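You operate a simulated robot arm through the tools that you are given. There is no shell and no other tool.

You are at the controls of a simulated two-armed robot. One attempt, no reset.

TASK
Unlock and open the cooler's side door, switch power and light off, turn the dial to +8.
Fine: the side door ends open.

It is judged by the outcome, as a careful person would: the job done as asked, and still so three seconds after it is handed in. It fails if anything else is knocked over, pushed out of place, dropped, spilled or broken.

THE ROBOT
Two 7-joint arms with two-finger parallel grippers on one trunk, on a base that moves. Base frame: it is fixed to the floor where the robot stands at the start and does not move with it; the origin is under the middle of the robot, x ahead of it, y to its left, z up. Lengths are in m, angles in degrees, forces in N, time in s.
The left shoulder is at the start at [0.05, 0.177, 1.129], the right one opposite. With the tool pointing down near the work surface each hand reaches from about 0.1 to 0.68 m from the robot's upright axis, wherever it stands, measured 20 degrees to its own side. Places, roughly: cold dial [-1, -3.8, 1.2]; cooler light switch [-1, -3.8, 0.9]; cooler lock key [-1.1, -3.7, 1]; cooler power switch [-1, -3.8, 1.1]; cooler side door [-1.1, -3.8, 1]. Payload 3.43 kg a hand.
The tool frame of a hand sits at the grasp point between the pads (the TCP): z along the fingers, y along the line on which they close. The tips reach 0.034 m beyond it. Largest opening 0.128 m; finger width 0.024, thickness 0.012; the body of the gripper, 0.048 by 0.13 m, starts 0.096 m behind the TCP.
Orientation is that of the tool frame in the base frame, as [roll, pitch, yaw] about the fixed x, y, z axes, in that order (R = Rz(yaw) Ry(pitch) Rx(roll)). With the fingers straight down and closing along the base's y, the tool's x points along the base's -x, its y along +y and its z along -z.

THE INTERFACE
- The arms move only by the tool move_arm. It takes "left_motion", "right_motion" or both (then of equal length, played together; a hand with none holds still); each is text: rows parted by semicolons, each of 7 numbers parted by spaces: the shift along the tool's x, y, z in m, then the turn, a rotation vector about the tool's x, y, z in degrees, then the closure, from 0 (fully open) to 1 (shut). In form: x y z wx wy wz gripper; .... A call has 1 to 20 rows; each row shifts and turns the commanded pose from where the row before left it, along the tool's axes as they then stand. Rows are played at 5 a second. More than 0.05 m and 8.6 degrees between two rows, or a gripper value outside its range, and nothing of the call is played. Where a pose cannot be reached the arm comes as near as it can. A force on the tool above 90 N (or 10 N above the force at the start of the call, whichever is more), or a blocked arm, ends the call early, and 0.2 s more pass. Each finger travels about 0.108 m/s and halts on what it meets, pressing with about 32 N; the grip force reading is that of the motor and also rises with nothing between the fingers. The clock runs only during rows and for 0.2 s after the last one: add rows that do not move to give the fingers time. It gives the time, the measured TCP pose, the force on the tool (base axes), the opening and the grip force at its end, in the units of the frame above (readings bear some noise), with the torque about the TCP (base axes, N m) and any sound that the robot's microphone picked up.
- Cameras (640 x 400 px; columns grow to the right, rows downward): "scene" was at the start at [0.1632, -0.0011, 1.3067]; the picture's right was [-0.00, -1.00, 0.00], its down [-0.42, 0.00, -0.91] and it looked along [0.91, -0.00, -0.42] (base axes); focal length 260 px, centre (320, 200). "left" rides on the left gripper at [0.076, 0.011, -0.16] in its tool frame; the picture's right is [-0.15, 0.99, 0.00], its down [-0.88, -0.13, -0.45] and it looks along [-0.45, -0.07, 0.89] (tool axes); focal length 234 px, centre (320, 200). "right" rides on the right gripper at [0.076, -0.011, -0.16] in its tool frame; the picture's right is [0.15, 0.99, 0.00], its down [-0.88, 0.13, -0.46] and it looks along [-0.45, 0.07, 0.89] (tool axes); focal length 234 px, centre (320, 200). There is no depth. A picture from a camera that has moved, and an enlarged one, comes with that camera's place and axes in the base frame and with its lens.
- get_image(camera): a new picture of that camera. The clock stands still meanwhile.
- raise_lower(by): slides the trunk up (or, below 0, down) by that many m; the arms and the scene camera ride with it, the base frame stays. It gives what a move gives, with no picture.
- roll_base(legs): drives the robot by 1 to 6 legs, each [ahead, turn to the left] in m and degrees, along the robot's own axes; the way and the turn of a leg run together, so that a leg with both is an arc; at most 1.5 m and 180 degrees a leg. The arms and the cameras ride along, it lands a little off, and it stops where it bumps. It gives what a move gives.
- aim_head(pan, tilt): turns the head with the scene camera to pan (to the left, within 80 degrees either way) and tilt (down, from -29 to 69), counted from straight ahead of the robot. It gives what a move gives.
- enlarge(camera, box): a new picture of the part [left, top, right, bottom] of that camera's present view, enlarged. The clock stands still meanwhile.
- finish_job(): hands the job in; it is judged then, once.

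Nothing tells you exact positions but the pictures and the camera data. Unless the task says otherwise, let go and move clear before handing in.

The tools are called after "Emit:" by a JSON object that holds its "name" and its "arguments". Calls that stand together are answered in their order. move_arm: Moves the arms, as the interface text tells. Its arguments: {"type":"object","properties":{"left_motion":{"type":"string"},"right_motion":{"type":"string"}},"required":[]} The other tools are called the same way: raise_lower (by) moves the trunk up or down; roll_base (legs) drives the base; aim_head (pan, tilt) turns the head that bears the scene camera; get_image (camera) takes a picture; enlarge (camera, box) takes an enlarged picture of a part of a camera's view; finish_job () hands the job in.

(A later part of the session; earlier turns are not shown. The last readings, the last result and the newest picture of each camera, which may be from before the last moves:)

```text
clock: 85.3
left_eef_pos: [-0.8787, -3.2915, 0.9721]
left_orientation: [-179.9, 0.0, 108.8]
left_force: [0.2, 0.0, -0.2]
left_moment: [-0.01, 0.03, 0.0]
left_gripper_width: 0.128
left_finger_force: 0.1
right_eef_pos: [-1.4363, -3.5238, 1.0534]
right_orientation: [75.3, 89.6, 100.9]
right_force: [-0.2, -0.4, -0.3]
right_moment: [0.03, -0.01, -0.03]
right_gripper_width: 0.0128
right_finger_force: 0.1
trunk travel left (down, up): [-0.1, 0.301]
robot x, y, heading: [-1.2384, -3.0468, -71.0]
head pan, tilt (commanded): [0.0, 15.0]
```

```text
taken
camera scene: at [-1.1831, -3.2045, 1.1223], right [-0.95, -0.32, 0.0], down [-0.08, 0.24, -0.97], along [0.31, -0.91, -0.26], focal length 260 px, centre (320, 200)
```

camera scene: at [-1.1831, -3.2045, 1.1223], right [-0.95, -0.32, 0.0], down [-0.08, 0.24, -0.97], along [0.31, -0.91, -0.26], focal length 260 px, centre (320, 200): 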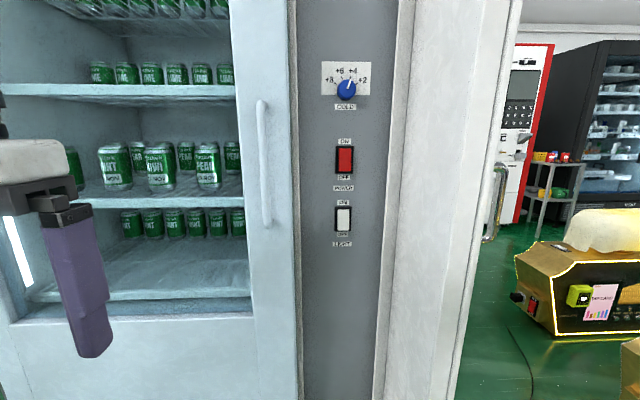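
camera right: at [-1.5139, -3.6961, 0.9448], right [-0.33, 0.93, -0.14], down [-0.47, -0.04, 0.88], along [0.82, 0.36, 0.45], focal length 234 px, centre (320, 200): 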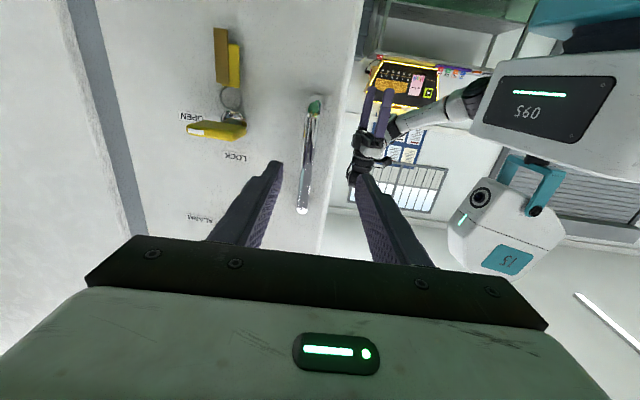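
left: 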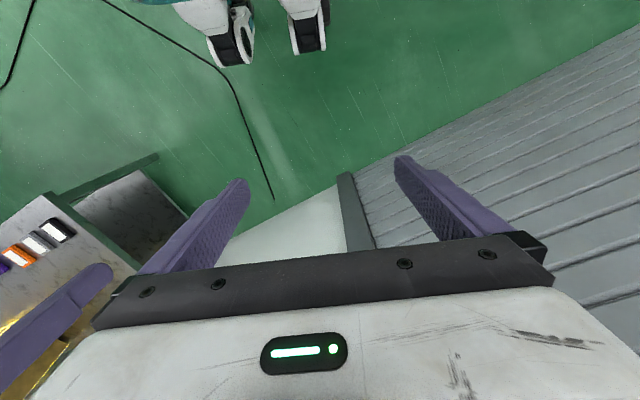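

The right hand is parked right of the open door. Now I'll bring the left hand forward and pitch it to point at the control panel.

Emit:
{"name": "move_arm", "arguments": {"left_motion": "-0.045 -0.02 0 0 0 0 0.3; -0.045 -0.02 0 0 0 0 0.6; -0.045 -0.02 0 0 0 0 0.8; 0 0 0 0 -8.18 0 1; 0 0 0 0 -8.18 0 1; 0 0 0 0 -8.18 0 1; 0 0 0 0 -8.18 0 1; 0 0 0 0 -8.18 0 1; 0 0 0 0 -8.18 0 1; 0 0 0 0 -8.18 0 1; 0 0 0 0 -8.18 0 1; 0 0 0 0 -8.18 0 1; 0 0 0 0 -8.18 0 1; 0 0 0 0 -8.18 0 1; 0 0 0 0 0 0 1"}}

Emit:
{"name": "get_image", "arguments": {"camera": "scene"}}

Emit:
{"name": "get_image", "arguments": {"camera": "left"}}

```text
clock: 88.5
left_eef_pos: [-0.8893, -3.4625, 0.9795]
left_orientation: [-103.4, 89.8, -174.5]
left_force: [0.7, 0.5, 0.2]
left_moment: [-0.03, 0.02, -0.01]
left_gripper_width: 0.0
left_finger_force: 31.9
left hand out of reach, approached as far as the arm can: row 13, 14
right_eef_pos: [-1.4365, -3.525, 1.0531]
right_orientation: [74.0, 89.6, 99.8]
right_force: [-0.1, 0.1, 0.6]
right_moment: [0.01, 0.02, -0.02]
right_gripper_width: 0.0128
right_finger_force: 0.1
trunk travel left (down, up): [-0.1, 0.301]
robot x, y, heading: [-1.2369, -3.0501, -70.8]
head pan, tilt (commanded): [0.0, 15.0]
```

```text
taken
camera scene: at [-1.1833, -3.2046, 1.1223], right [-0.95, -0.32, 0.0], down [-0.08, 0.24, -0.97], along [0.31, -0.91, -0.26], focal length 260 px, centre (320, 200)
```

scene: 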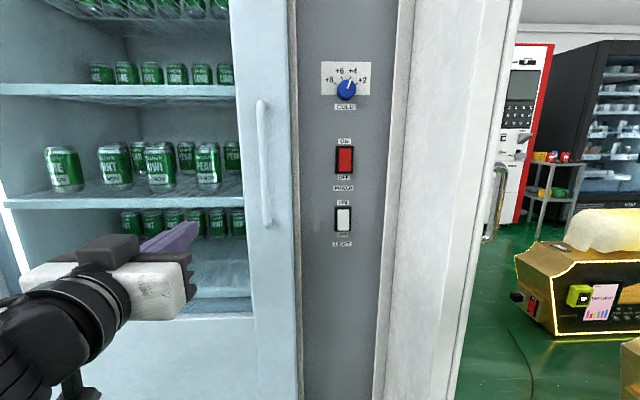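

```text
taken
camera left: at [-0.9299, -3.3066, 0.9024], right [0.94, 0.32, 0.14], down [-0.27, 0.39, 0.88], along [0.23, -0.86, 0.45], focal length 234 px, centre (320, 200)
```

left: 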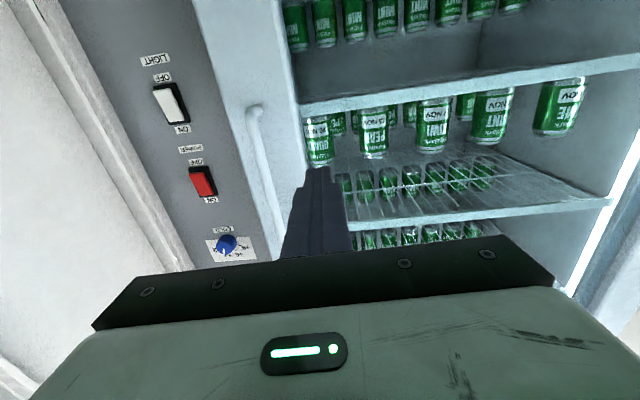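

I can see all three controls from the left hand camera too. I'll enlarge both views to triangulate them.

Emit:
{"name": "enlarge", "arguments": {"camera": "left", "box": [130, 40, 290, 270]}}

Emit:
{"name": "enlarge", "arguments": {"camera": "scene", "box": [300, 40, 400, 140]}}

Emit:
{"name": "enlarge", "arguments": {"camera": "scene", "box": [290, 130, 410, 250]}}

```text
1.74 times, centred on (210, 155) of left
camera zoom: at [-0.9299, -3.3066, 0.9024], right [0.94, 0.32, 0.14], down [-0.27, 0.39, 0.88], along [0.23, -0.86, 0.45], focal length 407 px, centre (511, 278)
```

zoom: 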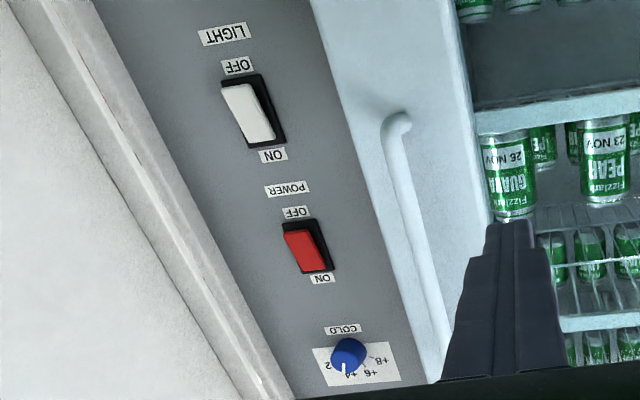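

```text
4.00 times, centred on (350, 90) of scene
camera zoom: at [-1.1833, -3.2046, 1.1223], right [-0.95, -0.32, 0.0], down [-0.08, 0.24, -0.97], along [0.31, -0.91, -0.26], focal length 1040 px, centre (200, 640)
```

zoom: 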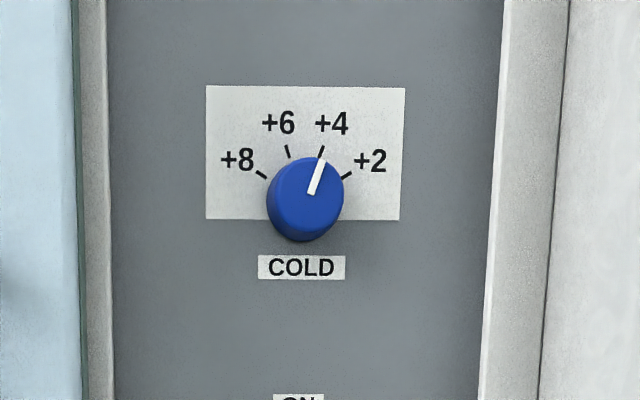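

```text
3.33 times, centred on (350, 190) of scene
camera zoom: at [-1.1833, -3.2046, 1.1223], right [-0.95, -0.32, 0.0], down [-0.08, 0.24, -0.97], along [0.31, -0.91, -0.26], focal length 867 px, centre (220, 233)
```

zoom: 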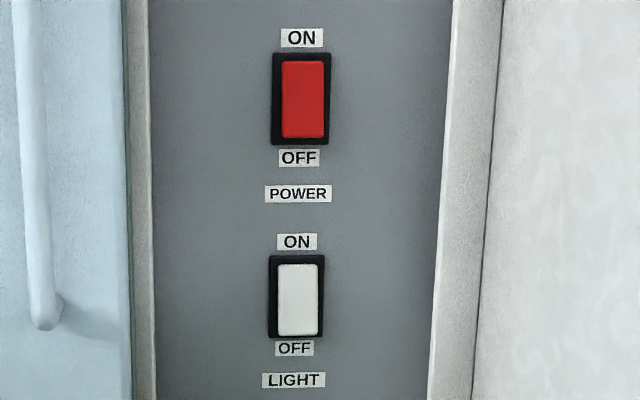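

Triangulation puts the panel ~6.7 cm behind the door face, all controls on one vertical line at about (-1.035, -3.8055): POWER rocker z 1.024–1.077, LIGHT rocker z 0.874–0.928, dial axis z ≈ 1.20. I'll bring the closed left hand in front of the lower part of the POWER rocker.

Emit:
{"name": "move_arm", "arguments": {"left_motion": "0 0 0 -2.6 0 0 1; -0.009 -0.0436 0 0 0 0 1; -0.009 -0.0436 0 0 0 0 1; -0.009 -0.0436 0 0 0 0 1; -0.009 -0.0436 0 0 0 0 1; -0.009 -0.0436 0 0 0 0 1; -0.0085 -0.0436 0 0 0 0 1; 0 0 0.033 0 0 0 1; 0 0 0.033 0 0 0 1; 0 0 0 0 0 0 1"}}

Emit:
{"name": "get_image", "arguments": {"camera": "scene"}}

Emit:
{"name": "get_image", "arguments": {"camera": "left"}}

```text
clock: 90.9
left_eef_pos: [-1.0597, -3.6289, 1.0157]
left_orientation: [89.9, 86.7, 26.4]
left_force: [0.1, 0.4, -0.1]
left_moment: [-0.01, 0.0, -0.01]
left_gripper_width: 0.0
left_finger_force: 32.3
right_eef_pos: [-1.4373, -3.5247, 1.0547]
right_orientation: [76.4, 89.7, 102.0]
right_force: [-1.0, -0.1, -1.3]
right_moment: [-0.02, -0.02, -0.01]
right_gripper_width: 0.0126
right_finger_force: 0.1
trunk travel left (down, up): [-0.1, 0.301]
robot x, y, heading: [-1.2355, -3.0531, -70.8]
head pan, tilt (commanded): [0.0, 15.0]
stopped in row 10 (left hand): the arm was blocked; the commanded pose is now the measured one
```

```text
taken
camera scene: at [-1.1833, -3.2046, 1.1223], right [-0.95, -0.32, 0.0], down [-0.08, 0.24, -0.97], along [0.31, -0.91, -0.26], focal length 260 px, centre (320, 200)
```

scene: 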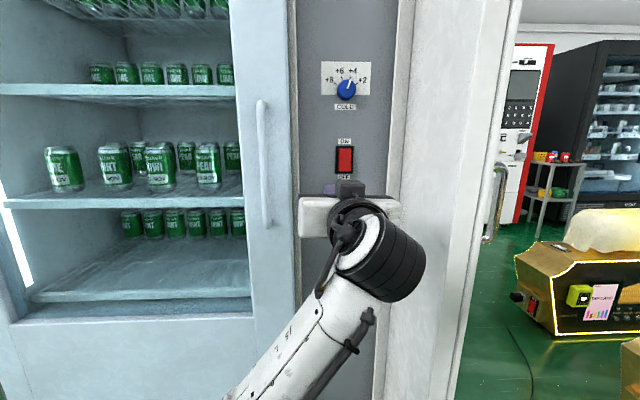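

```text
taken
camera left: at [-1.1166, -3.4796, 0.9383], right [0.88, 0.44, 0.2], down [-0.37, 0.33, 0.87], along [0.32, -0.84, 0.45], focal length 234 px, centre (320, 200)
```

left: 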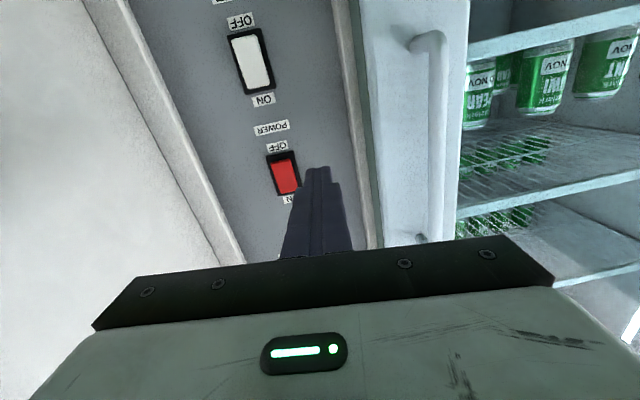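

The left arm was blocked ~4 cm short on its way right, with almost no tool force, so something else on the arm must be touching. I'll look down at the arms.

Emit:
{"name": "aim_head", "arguments": {"pan": 0, "tilt": 55}}

Emit:
{"name": "get_image", "arguments": {"camera": "scene"}}

Emit:
{"name": "aim_head", "arguments": {"pan": -40, "tilt": 45}}

Emit:
{"name": "get_image", "arguments": {"camera": "scene"}}

```text
clock: 92.0
left_eef_pos: [-1.0596, -3.629, 1.0161]
left_orientation: [90.7, 86.7, 27.2]
left_force: [-0.5, 0.7, -0.5]
left_moment: [0.01, -0.05, 0.0]
left_gripper_width: 0.0001
left_finger_force: 32.0
right_eef_pos: [-1.4375, -3.5243, 1.0536]
right_orientation: [73.9, 89.6, 99.6]
right_force: [0.1, 0.0, 1.1]
right_moment: [0.0, 0.01, 0.01]
right_gripper_width: 0.0127
right_finger_force: 0.2
trunk travel left (down, up): [-0.1, 0.301]
robot x, y, heading: [-1.2364, -3.0503, -71.2]
head pan, tilt (commanded): [0.0, 55.0]
```

```text
taken
camera scene: at [-1.1902, -3.1844, 1.0621], right [-0.95, -0.32, 0.0], down [-0.26, 0.77, -0.57], along [0.19, -0.54, -0.82], focal length 260 px, centre (320, 200)
```

scene: 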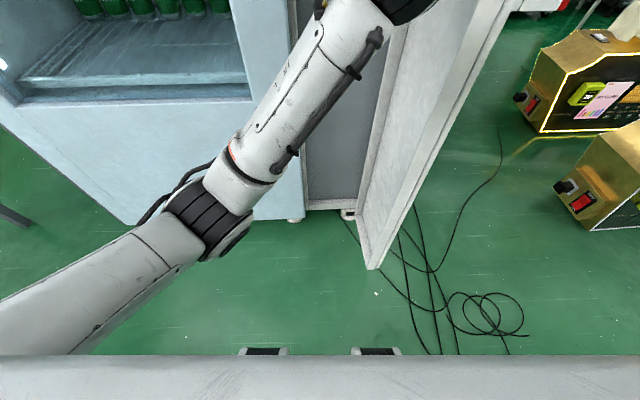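

```text
clock: 93.0
left_eef_pos: [-1.0603, -3.6293, 1.0148]
left_orientation: [90.9, 86.6, 27.5]
left_force: [0.0, -0.5, 0.0]
left_moment: [0.01, -0.02, 0.01]
left_gripper_width: 0.0
left_finger_force: 31.9
right_eef_pos: [-1.4377, -3.5234, 1.0542]
right_orientation: [74.0, 89.6, 99.6]
right_force: [-0.7, 0.0, -0.6]
right_moment: [0.01, -0.01, -0.01]
right_gripper_width: 0.0129
right_finger_force: 0.0
trunk travel left (down, up): [-0.1, 0.301]
robot x, y, heading: [-1.2371, -3.051, -71.1]
head pan, tilt (commanded): [-40.0, 45.0]
```

```text
taken
camera scene: at [-1.2428, -3.192, 1.0755], right [-0.93, 0.36, 0.0], down [0.25, 0.66, -0.71], along [-0.25, -0.66, -0.71], focal length 260 px, centre (320, 200)
```

scene: 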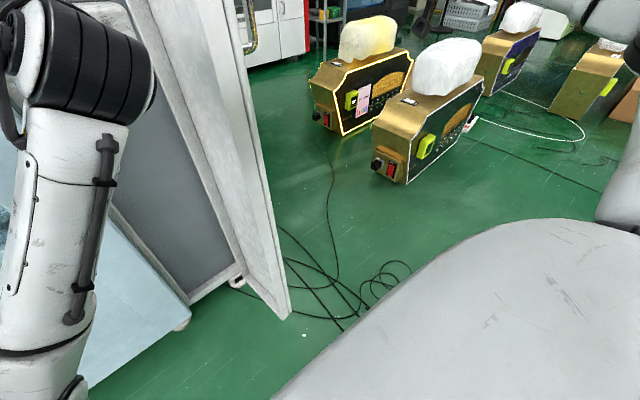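

Nothing obvious on the right side; let me look at the left shoulder and elbow side too.

Emit:
{"name": "aim_head", "arguments": {"pan": 45, "tilt": 45}}

Emit:
{"name": "get_image", "arguments": {"camera": "scene"}}

```text
clock: 94.6
left_eef_pos: [-1.0606, -3.6289, 1.0143]
left_orientation: [90.6, 86.6, 27.3]
left_force: [0.4, 0.2, -1.0]
left_moment: [0.02, 0.0, -0.02]
left_gripper_width: 0.0001
left_finger_force: 32.3
right_eef_pos: [-1.4378, -3.5241, 1.0533]
right_orientation: [74.2, 89.6, 99.8]
right_force: [-0.4, 0.5, -0.5]
right_moment: [0.02, 0.02, 0.02]
right_gripper_width: 0.0126
right_finger_force: 0.1
trunk travel left (down, up): [-0.1, 0.301]
robot x, y, heading: [-1.2395, -3.0486, -71.3]
head pan, tilt (commanded): [45.0, 45.0]
```

```text
taken
camera scene: at [-1.1406, -3.152, 1.0755], right [-0.44, -0.9, 0.0], down [-0.63, 0.31, -0.71], along [0.63, -0.31, -0.71], focal length 260 px, centre (320, 200)
```

scene: 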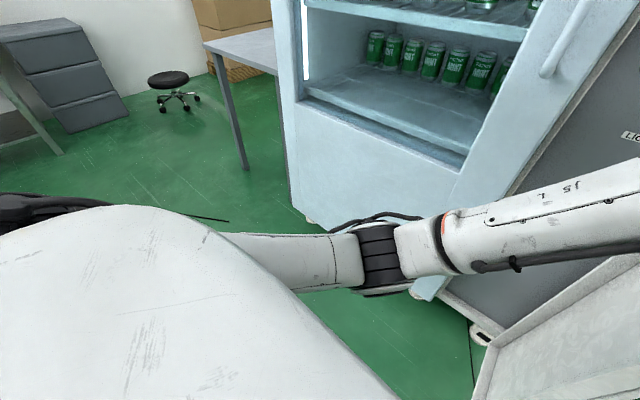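

The low left elbow brings the upper arm against the robot's own body when the hand reaches that far to the right. Turning the base ~6.5° right puts the controls better in front of the left arm; both hands stay clear of the door while doing so.

Emit:
{"name": "roll_base", "arguments": {"legs": [[0, -6.5]]}}

Emit:
{"name": "aim_head", "arguments": {"pan": 0, "tilt": 15}}

Emit:
{"name": "get_image", "arguments": {"camera": "scene"}}

Emit:
{"name": "get_image", "arguments": {"camera": "left"}}

```text
clock: 95.6
left_eef_pos: [-1.1273, -3.6462, 1.0153]
left_orientation: [90.8, 86.6, 20.9]
left_force: [-0.1, -0.7, -0.7]
left_moment: [0.0, 0.03, 0.02]
left_gripper_width: 0.0
left_finger_force: 32.3
right_eef_pos: [-1.4902, -3.4983, 1.0535]
right_orientation: [72.1, 89.6, 91.2]
right_force: [-0.1, -0.5, 0.1]
right_moment: [-0.01, 0.05, -0.02]
right_gripper_width: 0.0129
right_finger_force: 0.0
trunk travel left (down, up): [-0.1, 0.301]
robot x, y, heading: [-1.2345, -3.0497, -77.8]
head pan, tilt (commanded): [45.0, 45.0]
```

```text
clock: 96.7
left_eef_pos: [-1.1262, -3.6465, 1.014]
left_orientation: [90.6, 86.7, 20.8]
left_force: [0.7, -0.1, -0.3]
left_moment: [0.02, -0.03, 0.02]
left_gripper_width: 0.0
left_finger_force: 31.7
right_eef_pos: [-1.4911, -3.4988, 1.0536]
right_orientation: [72.9, 89.5, 92.1]
right_force: [-0.3, 0.5, -1.0]
right_moment: [-0.06, -0.01, 0.01]
right_gripper_width: 0.0128
right_finger_force: 0.1
trunk travel left (down, up): [-0.1, 0.301]
robot x, y, heading: [-1.2371, -3.0483, -77.6]
head pan, tilt (commanded): [0.0, 15.0]
```

```text
taken
camera scene: at [-1.2011, -3.2095, 1.1223], right [-0.98, -0.22, 0.0], down [-0.06, 0.25, -0.97], along [0.21, -0.94, -0.26], focal length 260 px, centre (320, 200)
```

scene: 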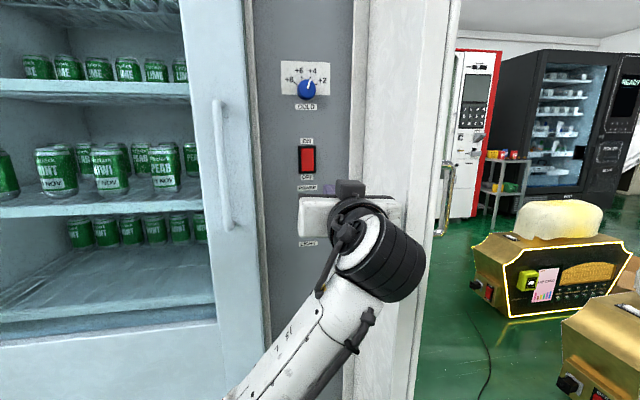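

```text
taken
camera left: at [-1.166, -3.4903, 0.938], right [0.92, 0.34, 0.2], down [-0.33, 0.36, 0.87], along [0.22, -0.87, 0.45], focal length 234 px, centre (320, 200)
```

left: 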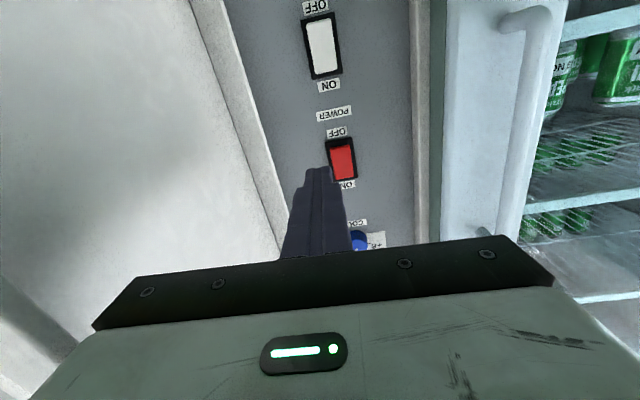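

The hand is now almost in front of the POWER switch: 2.6 cm to its right and 1.8 cm below my press point. I'll level the hand, align, and move in to ~3 cm from the panel.

Emit:
{"name": "move_arm", "arguments": {"left_motion": "0 0 0 -1.3 0 -3.3 1; -0.009 0.0133 0 0 0 0 1; -0.009 0.0133 0 0 0 0 1; 0 0 0.03 0 0 0 1; 0 0 0.03 0 0 0 1; 0 0 0.03 0 0 0 1; 0 0 0.025 0 0 0 1; 0 0 0 0 0 0 1"}}

Emit:
{"name": "get_image", "arguments": {"camera": "left"}}

Emit:
{"name": "get_image", "arguments": {"camera": "scene"}}

```text
clock: 98.7
left_eef_pos: [-1.017, -3.7469, 1.0247]
left_orientation: [83.7, 87.9, 19.1]
left_force: [-0.2, -1.1, -0.5]
left_moment: [-0.01, -0.03, -0.01]
left_gripper_width: 0.0
left_finger_force: 32.3
right_eef_pos: [-1.489, -3.4981, 1.0511]
right_orientation: [76.0, 89.4, 95.1]
right_force: [-0.4, 0.0, -0.2]
right_moment: [0.0, 0.02, 0.0]
right_gripper_width: 0.0127
right_finger_force: 0.1
trunk travel left (down, up): [-0.1, 0.301]
robot x, y, heading: [-1.2364, -3.0475, -77.6]
head pan, tilt (commanded): [0.0, 15.0]
stopped in row 8 (left hand): the arm was blocked; the commanded pose is now the measured one
```

```text
taken
camera left: at [-1.0715, -3.5975, 0.946], right [0.89, 0.42, 0.18], down [-0.34, 0.35, 0.87], along [0.3, -0.84, 0.45], focal length 234 px, centre (320, 200)
```

left: 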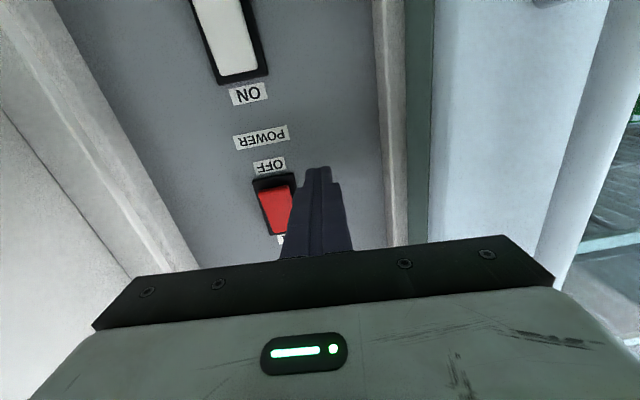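

```text
taken
camera scene: at [-1.201, -3.2095, 1.1223], right [-0.98, -0.21, 0.0], down [-0.06, 0.25, -0.97], along [0.21, -0.94, -0.26], focal length 260 px, centre (320, 200)
```

scene: 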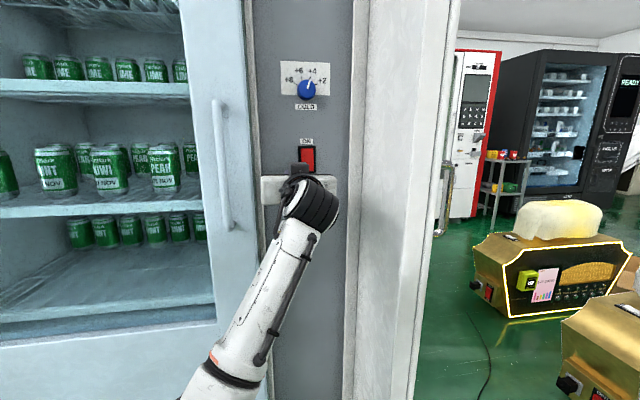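

The left arm is blocked again by its own body before reaching the line of the controls. I'll withdraw the hand from the recess and turn the base ~12° further right, so the controls lie almost straight ahead of the left shoulder.

Emit:
{"name": "move_arm", "arguments": {"left_motion": "0 0 -0.03 0 0 0 1; 0 0 -0.03 0 0 0 1; 0 0 -0.03 0 0 0 1; 0 0 -0.03 0 0 0 1; 0 0 -0.03 0 0 0 1; 0 0 0 0 0 0 1"}}

Emit:
{"name": "roll_base", "arguments": {"legs": [[0, -12]]}}

Emit:
{"name": "aim_head", "arguments": {"pan": 15, "tilt": 15}}

Emit:
{"name": "get_image", "arguments": {"camera": "scene"}}

Emit:
{"name": "get_image", "arguments": {"camera": "left"}}

```text
clock: 100.3
left_eef_pos: [-1.0315, -3.6186, 1.0228]
left_orientation: [66.1, 84.0, 7.1]
left_force: [0.2, 0.3, 0.6]
left_moment: [0.01, 0.0, 0.05]
left_gripper_width: 0.0
left_finger_force: 32.5
right_eef_pos: [-1.4886, -3.4993, 1.0512]
right_orientation: [76.1, 89.5, 95.2]
right_force: [0.4, 0.0, 0.6]
right_moment: [0.02, 0.0, -0.02]
right_gripper_width: 0.0125
right_finger_force: 0.0
trunk travel left (down, up): [-0.1, 0.301]
robot x, y, heading: [-1.2399, -3.0503, -77.6]
head pan, tilt (commanded): [0.0, 15.0]
stopped in row 6 (left hand): the arm was blocked; the commanded pose is now the measured one
```

```text
clock: 101.5
left_eef_pos: [-1.1556, -3.6486, 1.022]
left_orientation: [66.4, 84.0, -4.8]
left_force: [0.0, 0.8, 0.2]
left_moment: [0.05, 0.01, -0.02]
left_gripper_width: 0.0
left_finger_force: 31.8
right_eef_pos: [-1.5781, -3.4363, 1.0542]
right_orientation: [71.8, 89.5, 79.0]
right_force: [0.1, 0.6, -0.4]
right_moment: [0.02, -0.01, 0.03]
right_gripper_width: 0.0128
right_finger_force: 0.1
trunk travel left (down, up): [-0.1, 0.301]
robot x, y, heading: [-1.2395, -3.0493, -89.8]
head pan, tilt (commanded): [0.0, 15.0]
```

```text
clock: 102.2
left_eef_pos: [-1.1542, -3.6485, 1.0225]
left_orientation: [66.3, 83.8, -4.9]
left_force: [-0.1, 0.3, 0.9]
left_moment: [0.0, 0.04, 0.02]
left_gripper_width: 0.0001
left_finger_force: 31.8
right_eef_pos: [-1.5771, -3.4351, 1.0536]
right_orientation: [73.1, 89.5, 80.2]
right_force: [0.1, -0.4, 0.3]
right_moment: [0.04, 0.0, 0.0]
right_gripper_width: 0.0126
right_finger_force: 0.0
trunk travel left (down, up): [-0.1, 0.301]
robot x, y, heading: [-1.2384, -3.0473, -89.6]
head pan, tilt (commanded): [15.0, 15.0]
```

```text
taken
camera scene: at [-1.2111, -3.21, 1.1223], right [-0.96, -0.26, 0.0], down [-0.07, 0.25, -0.97], along [0.26, -0.93, -0.26], focal length 260 px, centre (320, 200)
```

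scene: 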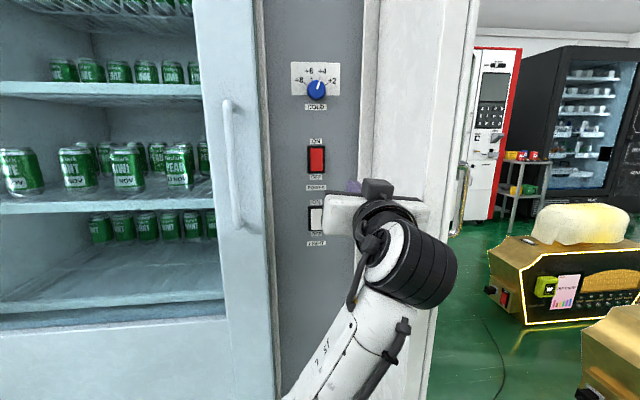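

```text
taken
camera left: at [-1.187, -3.4945, 0.9388], right [0.91, 0.32, 0.24], down [-0.36, 0.4, 0.84], along [0.18, -0.86, 0.48], focal length 234 px, centre (320, 200)
```

left: 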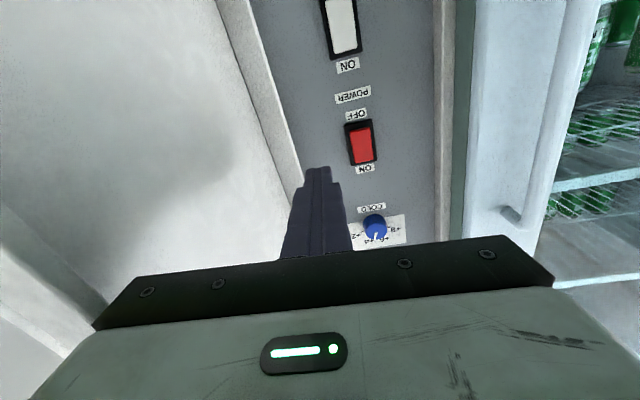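

The arm still reports blocking even when retreating, so I need to see what touches. I'll look down at the left arm from several head angles.

Emit:
{"name": "aim_head", "arguments": {"pan": 30, "tilt": 65}}

Emit:
{"name": "get_image", "arguments": {"camera": "scene"}}

Emit:
{"name": "aim_head", "arguments": {"pan": 75, "tilt": 50}}

Emit:
{"name": "get_image", "arguments": {"camera": "scene"}}

Emit:
{"name": "get_image", "arguments": {"camera": "right"}}

```text
clock: 103.4
left_eef_pos: [-1.1556, -3.6484, 1.0208]
left_orientation: [66.3, 83.9, -4.8]
left_force: [0.3, -0.2, 0.0]
left_moment: [0.01, 0.02, 0.01]
left_gripper_width: 0.0001
left_finger_force: 31.9
right_eef_pos: [-1.5782, -3.436, 1.053]
right_orientation: [73.8, 89.5, 81.0]
right_force: [0.3, 0.1, -0.6]
right_moment: [-0.01, -0.02, 0.02]
right_gripper_width: 0.0129
right_finger_force: 0.0
trunk travel left (down, up): [-0.1, 0.301]
robot x, y, heading: [-1.2372, -3.0473, -89.5]
head pan, tilt (commanded): [30.0, 65.0]
```

```text
taken
camera scene: at [-1.2051, -3.1723, 1.0505], right [-0.86, -0.51, 0.0], down [-0.46, 0.78, -0.42], along [0.21, -0.37, -0.91], focal length 260 px, centre (320, 200)
```

scene: 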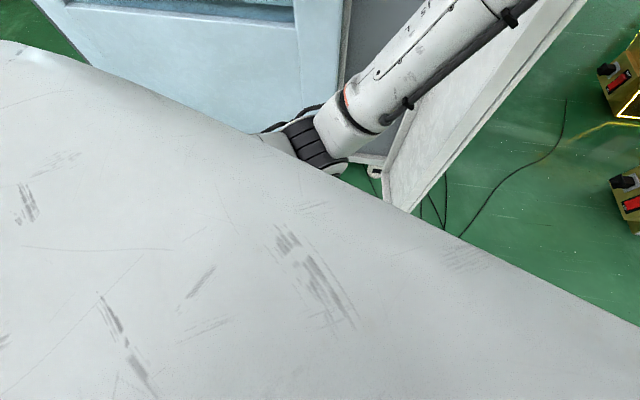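

```text
clock: 104.5
left_eef_pos: [-1.1554, -3.6488, 1.0221]
left_orientation: [66.3, 83.9, -4.8]
left_force: [-0.3, 0.4, 1.0]
left_moment: [0.02, 0.04, -0.03]
left_gripper_width: 0.0
left_finger_force: 31.9
right_eef_pos: [-1.5771, -3.4349, 1.0534]
right_orientation: [73.4, 89.5, 80.4]
right_force: [-0.3, 0.1, -0.2]
right_moment: [-0.04, 0.0, 0.03]
right_gripper_width: 0.0128
right_finger_force: 0.0
trunk travel left (down, up): [-0.1, 0.301]
robot x, y, heading: [-1.2372, -3.0471, -89.9]
head pan, tilt (commanded): [75.0, 50.0]
```

```text
taken
camera scene: at [-1.1613, -3.1394, 1.0686], right [-0.25, -0.97, 0.0], down [-0.74, 0.19, -0.64], along [0.62, -0.16, -0.77], focal length 260 px, centre (320, 200)
```

scene: 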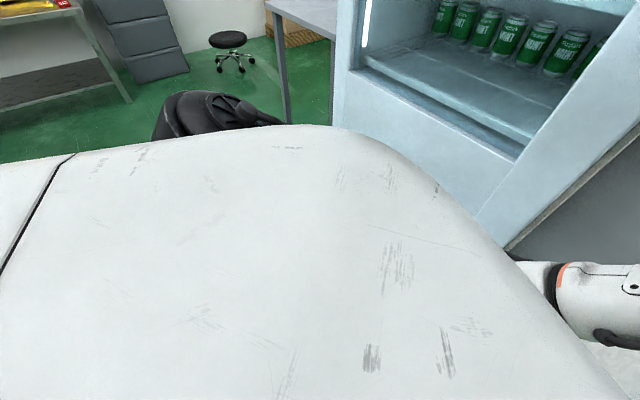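

```text
taken
camera right: at [-1.7348, -3.466, 0.9758], right [-0.12, 0.98, -0.14], down [-0.47, 0.07, 0.88], along [0.87, 0.17, 0.45], focal length 234 px, centre (320, 200)
```

right: 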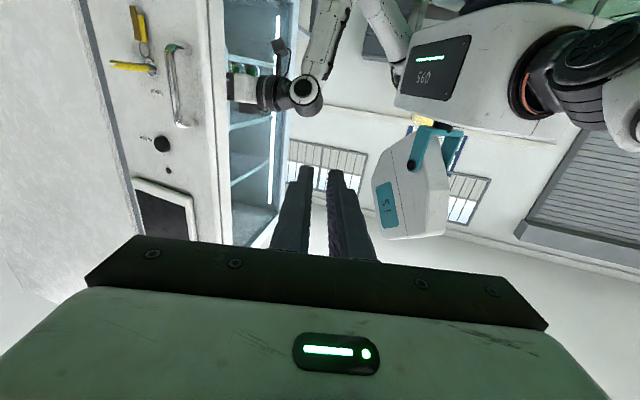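

The right-hand camera conveniently shows my own torso and left arm (upside down). I'll enlarge that.

Emit:
{"name": "enlarge", "arguments": {"camera": "right", "box": [220, 0, 540, 200]}}

```text
2.00 times, centred on (380, 100) of right
camera zoom: at [-1.7348, -3.466, 0.9758], right [-0.12, 0.98, -0.14], down [-0.47, 0.07, 0.88], along [0.87, 0.17, 0.45], focal length 468 px, centre (200, 400)
```

zoom: 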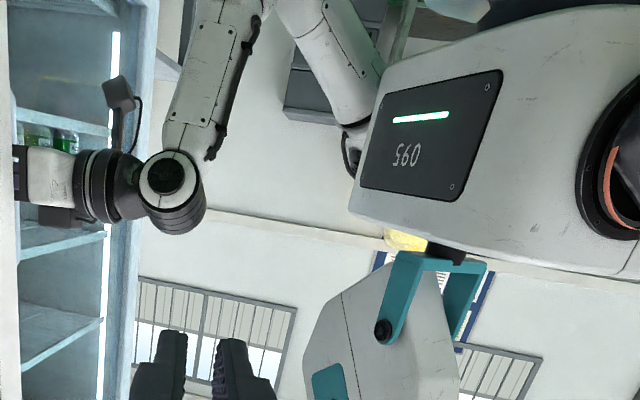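

The view confirms it: the left upper arm was squeezed against my torso's side. With the base now turned, the control line lies 0.2 m to my left, so moving the hand left/forward should free the arm. I'll level the hand and go to ~5 cm in front of the POWER rocker's lower half.

Emit:
{"name": "move_arm", "arguments": {"left_motion": "0 0 0 -2.8 2.5 -5.6 1; -0.004 0.027 0 0 0 0 1; -0.004 0.027 0 0 0 0 1; 0 0 0.03 0 0 0 1; 0 0 0.03 0 0 0 1; 0 0 0.03 0 0 0 1; 0 0 0 0 0 0 1; 0 0 0 0 0 0 1"}}

Emit:
{"name": "aim_head", "arguments": {"pan": 15, "tilt": 15}}

Emit:
{"name": "get_image", "arguments": {"camera": "left"}}

Emit:
{"name": "get_image", "arguments": {"camera": "scene"}}

```text
clock: 106.5
left_eef_pos: [-1.0378, -3.7159, 1.0257]
left_orientation: [66.9, 87.5, 1.9]
left_force: [0.3, -0.2, -0.4]
left_moment: [0.02, -0.01, -0.02]
left_gripper_width: 0.0
left_finger_force: 32.2
right_eef_pos: [-1.5783, -3.4358, 1.0534]
right_orientation: [75.6, 89.4, 82.7]
right_force: [-0.5, -0.1, 0.3]
right_moment: [0.01, 0.0, -0.01]
right_gripper_width: 0.013
right_finger_force: 0.0
trunk travel left (down, up): [-0.1, 0.301]
robot x, y, heading: [-1.2335, -3.05, -89.8]
head pan, tilt (commanded): [75.0, 50.0]
stopped in row 8 (left hand): the arm was blocked; the commanded pose is now the measured one
```

```text
clock: 107.8
left_eef_pos: [-1.0391, -3.7159, 1.0255]
left_orientation: [67.5, 87.4, 2.6]
left_force: [0.9, 0.5, 0.7]
left_moment: [-0.04, -0.01, 0.0]
left_gripper_width: 0.0
left_finger_force: 32.3
right_eef_pos: [-1.5782, -3.4357, 1.0529]
right_orientation: [73.5, 89.6, 80.7]
right_force: [-0.9, -0.3, -0.5]
right_moment: [0.03, 0.0, 0.04]
right_gripper_width: 0.0129
right_finger_force: 0.0
trunk travel left (down, up): [-0.1, 0.301]
robot x, y, heading: [-1.2367, -3.0506, -89.8]
head pan, tilt (commanded): [15.0, 15.0]
```

```text
taken
camera left: at [-1.093, -3.5665, 0.9452], right [0.89, 0.42, 0.19], down [-0.35, 0.36, 0.87], along [0.3, -0.84, 0.46], focal length 234 px, centre (320, 200)
```

left: 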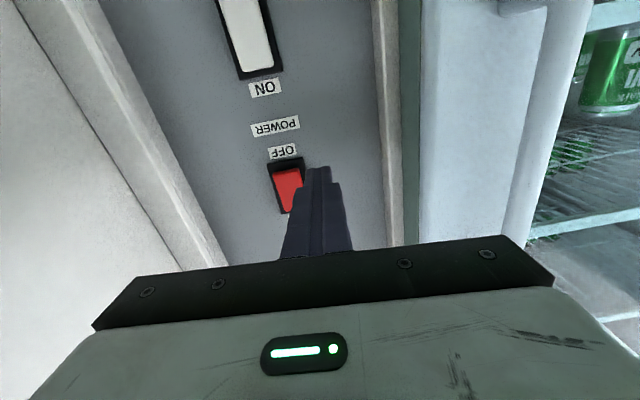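

```text
taken
camera scene: at [-1.211, -3.21, 1.1223], right [-0.96, -0.27, 0.0], down [-0.07, 0.25, -0.97], along [0.26, -0.93, -0.26], focal length 260 px, centre (320, 200)
```

scene: 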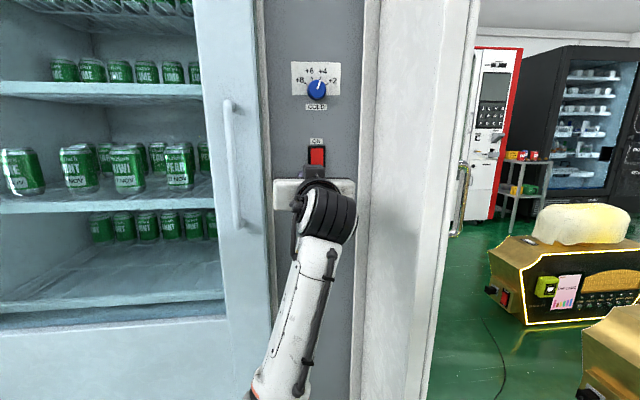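

Still drifting left with a block. I'll check the arm's posture again from the right-hand camera.

Emit:
{"name": "enlarge", "arguments": {"camera": "right", "box": [180, 0, 500, 200]}}

Emit:
{"name": "aim_head", "arguments": {"pan": 25, "tilt": 60}}

Emit:
{"name": "get_image", "arguments": {"camera": "scene"}}

```text
2.00 times, centred on (340, 100) of right
camera zoom: at [-1.7348, -3.466, 0.9758], right [-0.12, 0.98, -0.14], down [-0.47, 0.07, 0.88], along [0.87, 0.17, 0.45], focal length 468 px, centre (280, 400)
```

zoom: 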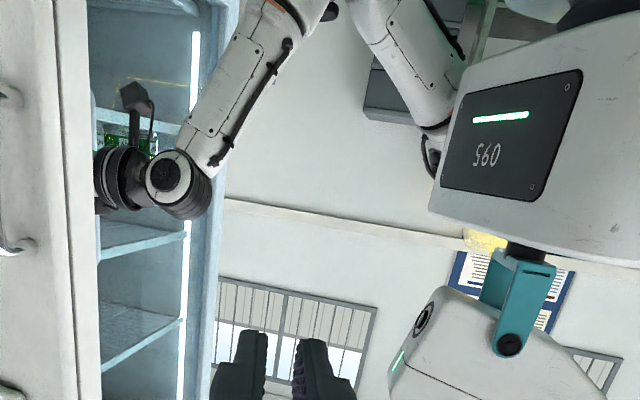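

```text
clock: 109.0
left_eef_pos: [-1.0389, -3.7155, 1.0252]
left_orientation: [67.8, 87.4, 2.9]
left_force: [0.1, -0.6, -0.1]
left_moment: [-0.01, -0.01, 0.01]
left_gripper_width: 0.0004
left_finger_force: 32.3
right_eef_pos: [-1.5787, -3.4361, 1.0538]
right_orientation: [73.9, 89.5, 81.1]
right_force: [-0.4, 0.9, 0.2]
right_moment: [-0.01, 0.0, -0.02]
right_gripper_width: 0.013
right_finger_force: 0.0
trunk travel left (down, up): [-0.1, 0.301]
robot x, y, heading: [-1.2373, -3.0488, -89.8]
head pan, tilt (commanded): [25.0, 60.0]
```

```text
taken
camera scene: at [-1.2072, -3.1802, 1.0561], right [-0.9, -0.43, 0.0], down [-0.37, 0.78, -0.5], along [0.21, -0.45, -0.87], focal length 260 px, centre (320, 200)
```

scene: 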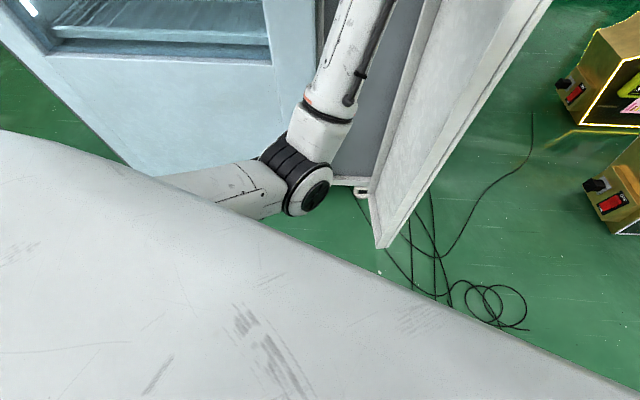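

Now it's clear: the left elbow has swung inward in front of my torso. I'll back the base up into free space and bring the left arm back to its pointing-down home-like posture (elbow out), then repeat the approach the way the right arm did.

Emit:
{"name": "roll_base", "arguments": {"legs": [[-0.22, 0]]}}

Emit:
{"name": "move_arm", "arguments": {"left_motion": "0 0.03 0 8 0 0 1; 0 0.03 0 8 0 0 1; 0 0.03 0 8 0 0 1; 0 0.03 0 0 8 0 1; 0 0.02 0 0 8 0 1; 0 0 0 0 8 0 1; 0 0 0 0 8 0 1; 0 0 0 0 8 0 1; 0 0 0 0 8 0 1; 0 0 0 0 8 0 1; 0 0 0 0 8 0 1; 0 0 0 0 8 0 1; 0 0 0 0 8 0 1; 0 0 0 0 8 0 1; 0 0 0 0 0 0 1"}}

Emit:
{"name": "get_image", "arguments": {"camera": "scene"}}

```text
clock: 110.7
left_eef_pos: [-1.0406, -3.4947, 1.0256]
left_orientation: [67.4, 87.4, 2.7]
left_force: [0.4, 0.4, -0.2]
left_moment: [-0.01, -0.03, -0.01]
left_gripper_width: 0.0
left_finger_force: 31.8
right_eef_pos: [-1.5796, -3.2162, 1.0527]
right_orientation: [73.5, 89.4, 80.9]
right_force: [0.1, 0.8, -0.6]
right_moment: [-0.02, 0.03, -0.01]
right_gripper_width: 0.0128
right_finger_force: 0.1
trunk travel left (down, up): [-0.1, 0.301]
robot x, y, heading: [-1.2385, -2.8278, -89.3]
head pan, tilt (commanded): [25.0, 60.0]
```

```text
clock: 113.9
left_eef_pos: [-0.9087, -3.4357, 1.0122]
left_orientation: [176.8, 9.8, 89.4]
left_force: [0.5, 0.6, 0.2]
left_moment: [-0.01, 0.03, 0.01]
left_gripper_width: 0.0001
left_finger_force: 31.7
left hand out of reach, approached as far as the arm can: row 12, 13, 14
right_eef_pos: [-1.5792, -3.2157, 1.0527]
right_orientation: [73.6, 89.6, 80.9]
right_force: [-1.3, -0.7, 0.5]
right_moment: [-0.01, 0.01, 0.02]
right_gripper_width: 0.0129
right_finger_force: 0.0
trunk travel left (down, up): [-0.1, 0.301]
robot x, y, heading: [-1.2393, -2.8304, -89.7]
head pan, tilt (commanded): [25.0, 60.0]
```

```text
taken
camera scene: at [-1.2086, -2.9593, 1.056], right [-0.9, -0.43, 0.0], down [-0.37, 0.78, -0.5], along [0.22, -0.45, -0.87], focal length 260 px, centre (320, 200)
```

scene: 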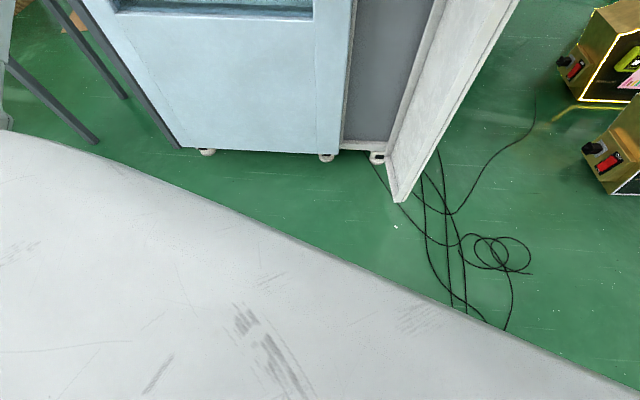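

The elbow has left the torso front. Let me look at the left arm's posture now.

Emit:
{"name": "aim_head", "arguments": {"pan": 45, "tilt": 25}}

Emit:
{"name": "get_image", "arguments": {"camera": "scene"}}

```text
clock: 114.9
left_eef_pos: [-0.9086, -3.435, 1.0099]
left_orientation: [176.8, 9.7, 89.4]
left_force: [-0.1, 0.9, 0.6]
left_moment: [0.02, 0.0, 0.0]
left_gripper_width: 0.0
left_finger_force: 32.3
right_eef_pos: [-1.5784, -3.2153, 1.0527]
right_orientation: [73.6, 89.4, 80.7]
right_force: [-0.6, -0.1, -0.2]
right_moment: [-0.01, 0.03, 0.02]
right_gripper_width: 0.0128
right_finger_force: 0.0
trunk travel left (down, up): [-0.1, 0.301]
robot x, y, heading: [-1.2396, -2.8265, -89.5]
head pan, tilt (commanded): [45.0, 25.0]
```

```text
taken
camera scene: at [-1.1716, -2.9638, 1.106], right [-0.7, -0.71, 0.0], down [-0.3, 0.3, -0.91], along [0.65, -0.64, -0.42], focal length 260 px, centre (320, 200)
```

scene: 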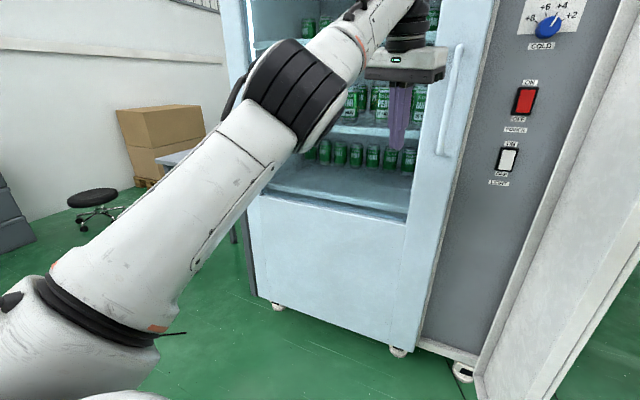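

The arm is now elbow-up and outward. I'll bring the hand back and inward (pointing down) to mirror the pose from which the right arm did its good approach.

Emit:
{"name": "move_arm", "arguments": {"left_motion": "0.02 -0.03 0 0 1.6 0 1; 0.02 -0.04 0 0 1.6 0 1; 0.015 -0.045 0 0 1.6 0 1; 0.01 -0.045 0.005 0 1.6 0 1; 0.005 -0.045 0.01 0 1.6 0 1; 0 -0.045 0.01 0 1.6 0 1; 0 0 0 0 0 0 1"}}

Emit:
{"name": "get_image", "arguments": {"camera": "scene"}}

```text
clock: 116.5
left_eef_pos: [-1.1554, -3.3933, 0.9637]
left_orientation: [176.8, 0.2, 90.1]
left_force: [0.5, 0.4, 0.4]
left_moment: [0.0, 0.04, 0.0]
left_gripper_width: 0.0001
left_finger_force: 32.3
left hand out of reach, approached as far as the arm can: row 1, 2, 3, 6
right_eef_pos: [-1.5792, -3.2145, 1.0532]
right_orientation: [75.4, 89.4, 82.6]
right_force: [0.5, -0.1, -0.5]
right_moment: [0.0, 0.0, 0.01]
right_gripper_width: 0.0126
right_finger_force: 0.0
trunk travel left (down, up): [-0.1, 0.301]
robot x, y, heading: [-1.2391, -2.8302, -89.8]
head pan, tilt (commanded): [45.0, 25.0]
```

```text
taken
camera scene: at [-1.1712, -2.9635, 1.1061], right [-0.7, -0.71, 0.0], down [-0.3, 0.3, -0.91], along [0.65, -0.64, -0.42], focal length 260 px, centre (320, 200)
```

scene: 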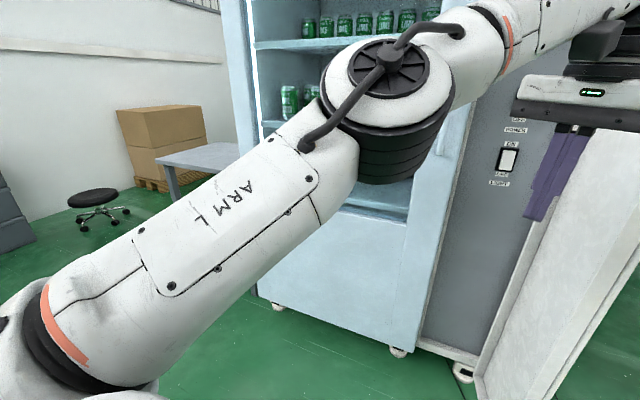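

The left arm now mirrors the right arm's good posture (elbow out and up). I'll turn the base to heading -78°, then pitch the left hand forward while lowering slightly, still in free space.

Emit:
{"name": "roll_base", "arguments": {"legs": [[0, 11.8]]}}

Emit:
{"name": "move_arm", "arguments": {"left_motion": "0 -0.02 0 0 0 0 1; 0 -0.02 0 0 0 0 1; 0 0 0.010 0 -8.18 0 1; 0.0014 0 0.0099 0 -8.18 0 1; 0.0028 0 0.0096 0 -8.18 0 1; 0.0042 0 0.0091 0 -8.18 0 1; 0.0054 0 0.0084 0 -8.18 0 1; 0.0065 0 0.0076 0 -8.18 0 1; 0.0076 0 0.0065 0 -8.18 0 1; 0.0084 0 0.0054 0 -8.18 0 1; 0.0091 0 0.0041 0 -8.18 0 1; 0.0096 0 0.0028 0 -8.18 0 1; 0.0099 0 0.0014 0 -8.18 0 1; 0 0 0 0 0 0 1"}}

Emit:
{"name": "get_image", "arguments": {"camera": "scene"}}

```text
clock: 117.6
left_eef_pos: [-1.039, -3.3648, 0.9646]
left_orientation: [176.8, 0.1, 101.8]
left_force: [0.1, -0.3, 0.1]
left_moment: [0.01, 0.04, -0.04]
left_gripper_width: 0.0001
left_finger_force: 31.6
right_eef_pos: [-1.492, -3.2761, 1.0535]
right_orientation: [76.1, 89.5, 95.1]
right_force: [0.9, -0.5, -0.6]
right_moment: [-0.04, 0.04, 0.0]
right_gripper_width: 0.013
right_finger_force: 0.0
trunk travel left (down, up): [-0.1, 0.301]
robot x, y, heading: [-1.2369, -2.829, -77.7]
head pan, tilt (commanded): [45.0, 25.0]
```

```text
clock: 120.6
left_eef_pos: [-1.0653, -3.3638, 0.8517]
left_orientation: [87.8, 86.8, 9.6]
left_force: [0.6, 0.0, -0.1]
left_moment: [0.01, -0.03, 0.0]
left_gripper_width: 0.0001
left_finger_force: 32.2
left hand out of reach, approached as far as the arm can: row 1, 2
right_eef_pos: [-1.4917, -3.2765, 1.0539]
right_orientation: [73.6, 89.5, 92.8]
right_force: [-0.5, -0.3, 0.5]
right_moment: [0.0, -0.01, -0.01]
right_gripper_width: 0.0129
right_finger_force: 0.0
trunk travel left (down, up): [-0.1, 0.301]
robot x, y, heading: [-1.241, -2.8228, -77.9]
head pan, tilt (commanded): [45.0, 25.0]
```

```text
taken
camera scene: at [-1.1453, -2.9473, 1.1061], right [-0.54, -0.84, 0.0], down [-0.36, 0.23, -0.91], along [0.76, -0.49, -0.42], focal length 260 px, centre (320, 200)
```

scene: 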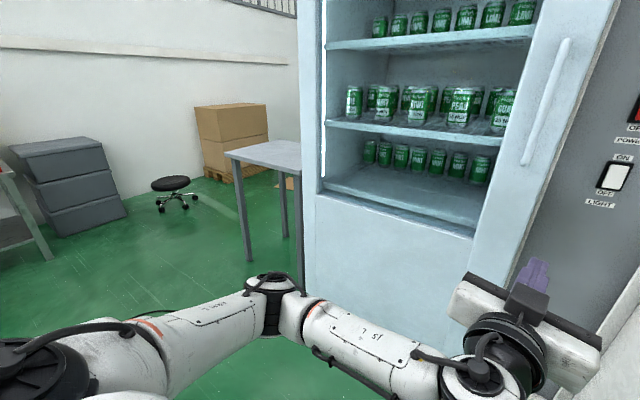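

The left elbow is now properly out to the left. I'll raise the hand to switch height, level it, and turn it to face the panel squarely.

Emit:
{"name": "move_arm", "arguments": {"left_motion": "-0.035 0 0 0 0 -3.2 1; -0.035 0 0 0 0 0 1; -0.035 0 0 0 0 0 1; -0.035 0 0 0 0 0 1; -0.035 0 0 0 0 0 1; 0 0 0 -4.8 0 0 1; 0 0 0 -4.8 0 0 1; 0 0 0 0 0 0 1; 0 0 0 0 0 0 1"}}

Emit:
{"name": "aim_head", "arguments": {"pan": 10, "tilt": 20}}

Emit:
{"name": "get_image", "arguments": {"camera": "scene"}}

Emit:
{"name": "get_image", "arguments": {"camera": "left"}}

```text
clock: 122.6
left_eef_pos: [-1.0674, -3.3639, 1.027]
left_orientation: [2.3, 90.0, -66.2]
left_force: [0.5, 0.1, 0.2]
left_moment: [0.0, 0.02, -0.04]
left_gripper_width: 0.0001
left_finger_force: 31.9
right_eef_pos: [-1.4934, -3.2767, 1.0534]
right_orientation: [73.3, 89.5, 92.3]
right_force: [-0.1, 0.0, -0.4]
right_moment: [-0.02, 0.03, 0.01]
right_gripper_width: 0.0131
right_finger_force: 0.1
trunk travel left (down, up): [-0.1, 0.301]
robot x, y, heading: [-1.241, -2.8288, -77.6]
head pan, tilt (commanded): [45.0, 25.0]
```

```text
clock: 123.6
left_eef_pos: [-1.0676, -3.3647, 1.0268]
left_orientation: [0.5, 89.9, -68.0]
left_force: [0.3, 0.2, 0.1]
left_moment: [0.02, 0.02, -0.02]
left_gripper_width: 0.0002
left_finger_force: 31.9
right_eef_pos: [-1.4932, -3.2771, 1.0523]
right_orientation: [73.5, 89.5, 92.5]
right_force: [0.4, -0.6, 0.2]
right_moment: [-0.01, 0.0, 0.01]
right_gripper_width: 0.0124
right_finger_force: 0.1
trunk travel left (down, up): [-0.1, 0.301]
robot x, y, heading: [-1.2367, -2.8327, -77.8]
head pan, tilt (commanded): [10.0, 20.0]
```

```text
taken
camera scene: at [-1.1875, -2.9836, 1.1142], right [-0.92, -0.38, 0.0], down [-0.13, 0.32, -0.94], along [0.36, -0.87, -0.34], focal length 260 px, centre (320, 200)
```

scene: 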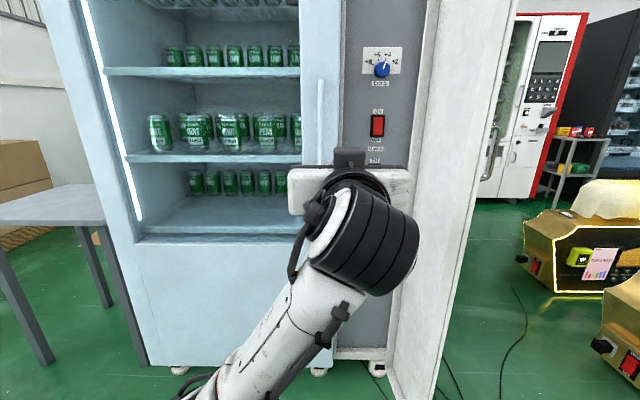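

```text
taken
camera left: at [-1.1143, -3.211, 0.9486], right [0.92, 0.36, 0.15], down [-0.29, 0.38, 0.88], along [0.26, -0.85, 0.45], focal length 234 px, centre (320, 200)
```

left: 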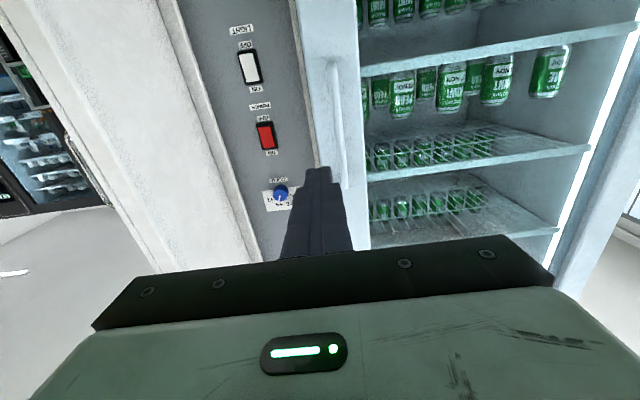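

The arm tracks cleanly now. I'll move the hand right 7 cm in free space to confirm it can hold the needed lateral position without blocking.

Emit:
{"name": "move_arm", "arguments": {"left_motion": "0 -0.023 0 0 0 0 1; 0 -0.023 0 0 0 0 1; 0 -0.023 0 0 0 0 1; 0 0 0 0 0 0 1; 0 0 0 0 0 0 1"}}

Emit:
{"name": "aim_head", "arguments": {"pan": 20, "tilt": 55}}

Emit:
{"name": "get_image", "arguments": {"camera": "scene"}}

```text
clock: 125.0
left_eef_pos: [-1.0933, -3.3991, 1.0172]
left_orientation: [72.4, 87.1, 8.1]
left_force: [-0.5, -0.5, 0.8]
left_moment: [0.01, 0.02, -0.03]
left_gripper_width: 0.0002
left_finger_force: 31.9
right_eef_pos: [-1.4917, -3.2762, 1.0525]
right_orientation: [75.3, 89.4, 94.3]
right_force: [-0.1, -0.2, 0.2]
right_moment: [-0.01, 0.0, 0.01]
right_gripper_width: 0.0128
right_finger_force: 0.1
trunk travel left (down, up): [-0.1, 0.301]
robot x, y, heading: [-1.2378, -2.8299, -77.8]
head pan, tilt (commanded): [10.0, 20.0]
stopped in row 5 (left hand): the arm was blocked; the commanded pose is now the measured one
```

```text
clock: 126.0
left_eef_pos: [-1.0945, -3.3995, 1.0169]
left_orientation: [72.7, 87.2, 8.3]
left_force: [-0.1, -0.5, 0.7]
left_moment: [0.0, 0.02, -0.01]
left_gripper_width: 0.0002
left_finger_force: 32.0
right_eef_pos: [-1.4922, -3.2765, 1.0528]
right_orientation: [73.2, 89.5, 92.4]
right_force: [-0.6, 0.0, 0.3]
right_moment: [0.0, 0.03, 0.05]
right_gripper_width: 0.0128
right_finger_force: 0.2
trunk travel left (down, up): [-0.1, 0.301]
robot x, y, heading: [-1.2385, -2.8298, -77.7]
head pan, tilt (commanded): [20.0, 55.0]
```

```text
taken
camera scene: at [-1.1844, -2.9585, 1.0621], right [-0.85, -0.53, 0.0], down [-0.44, 0.69, -0.57], along [0.31, -0.49, -0.82], focal length 260 px, centre (320, 200)
```

scene: 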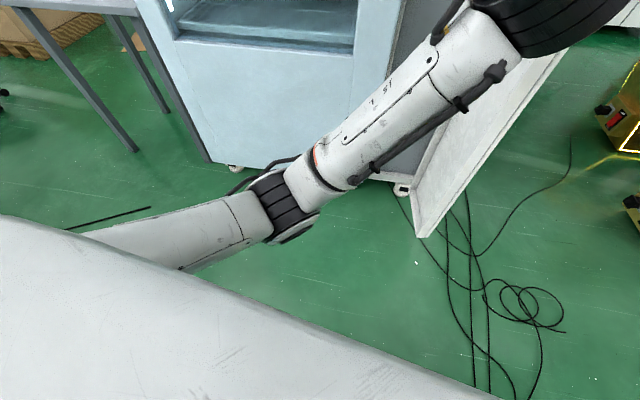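

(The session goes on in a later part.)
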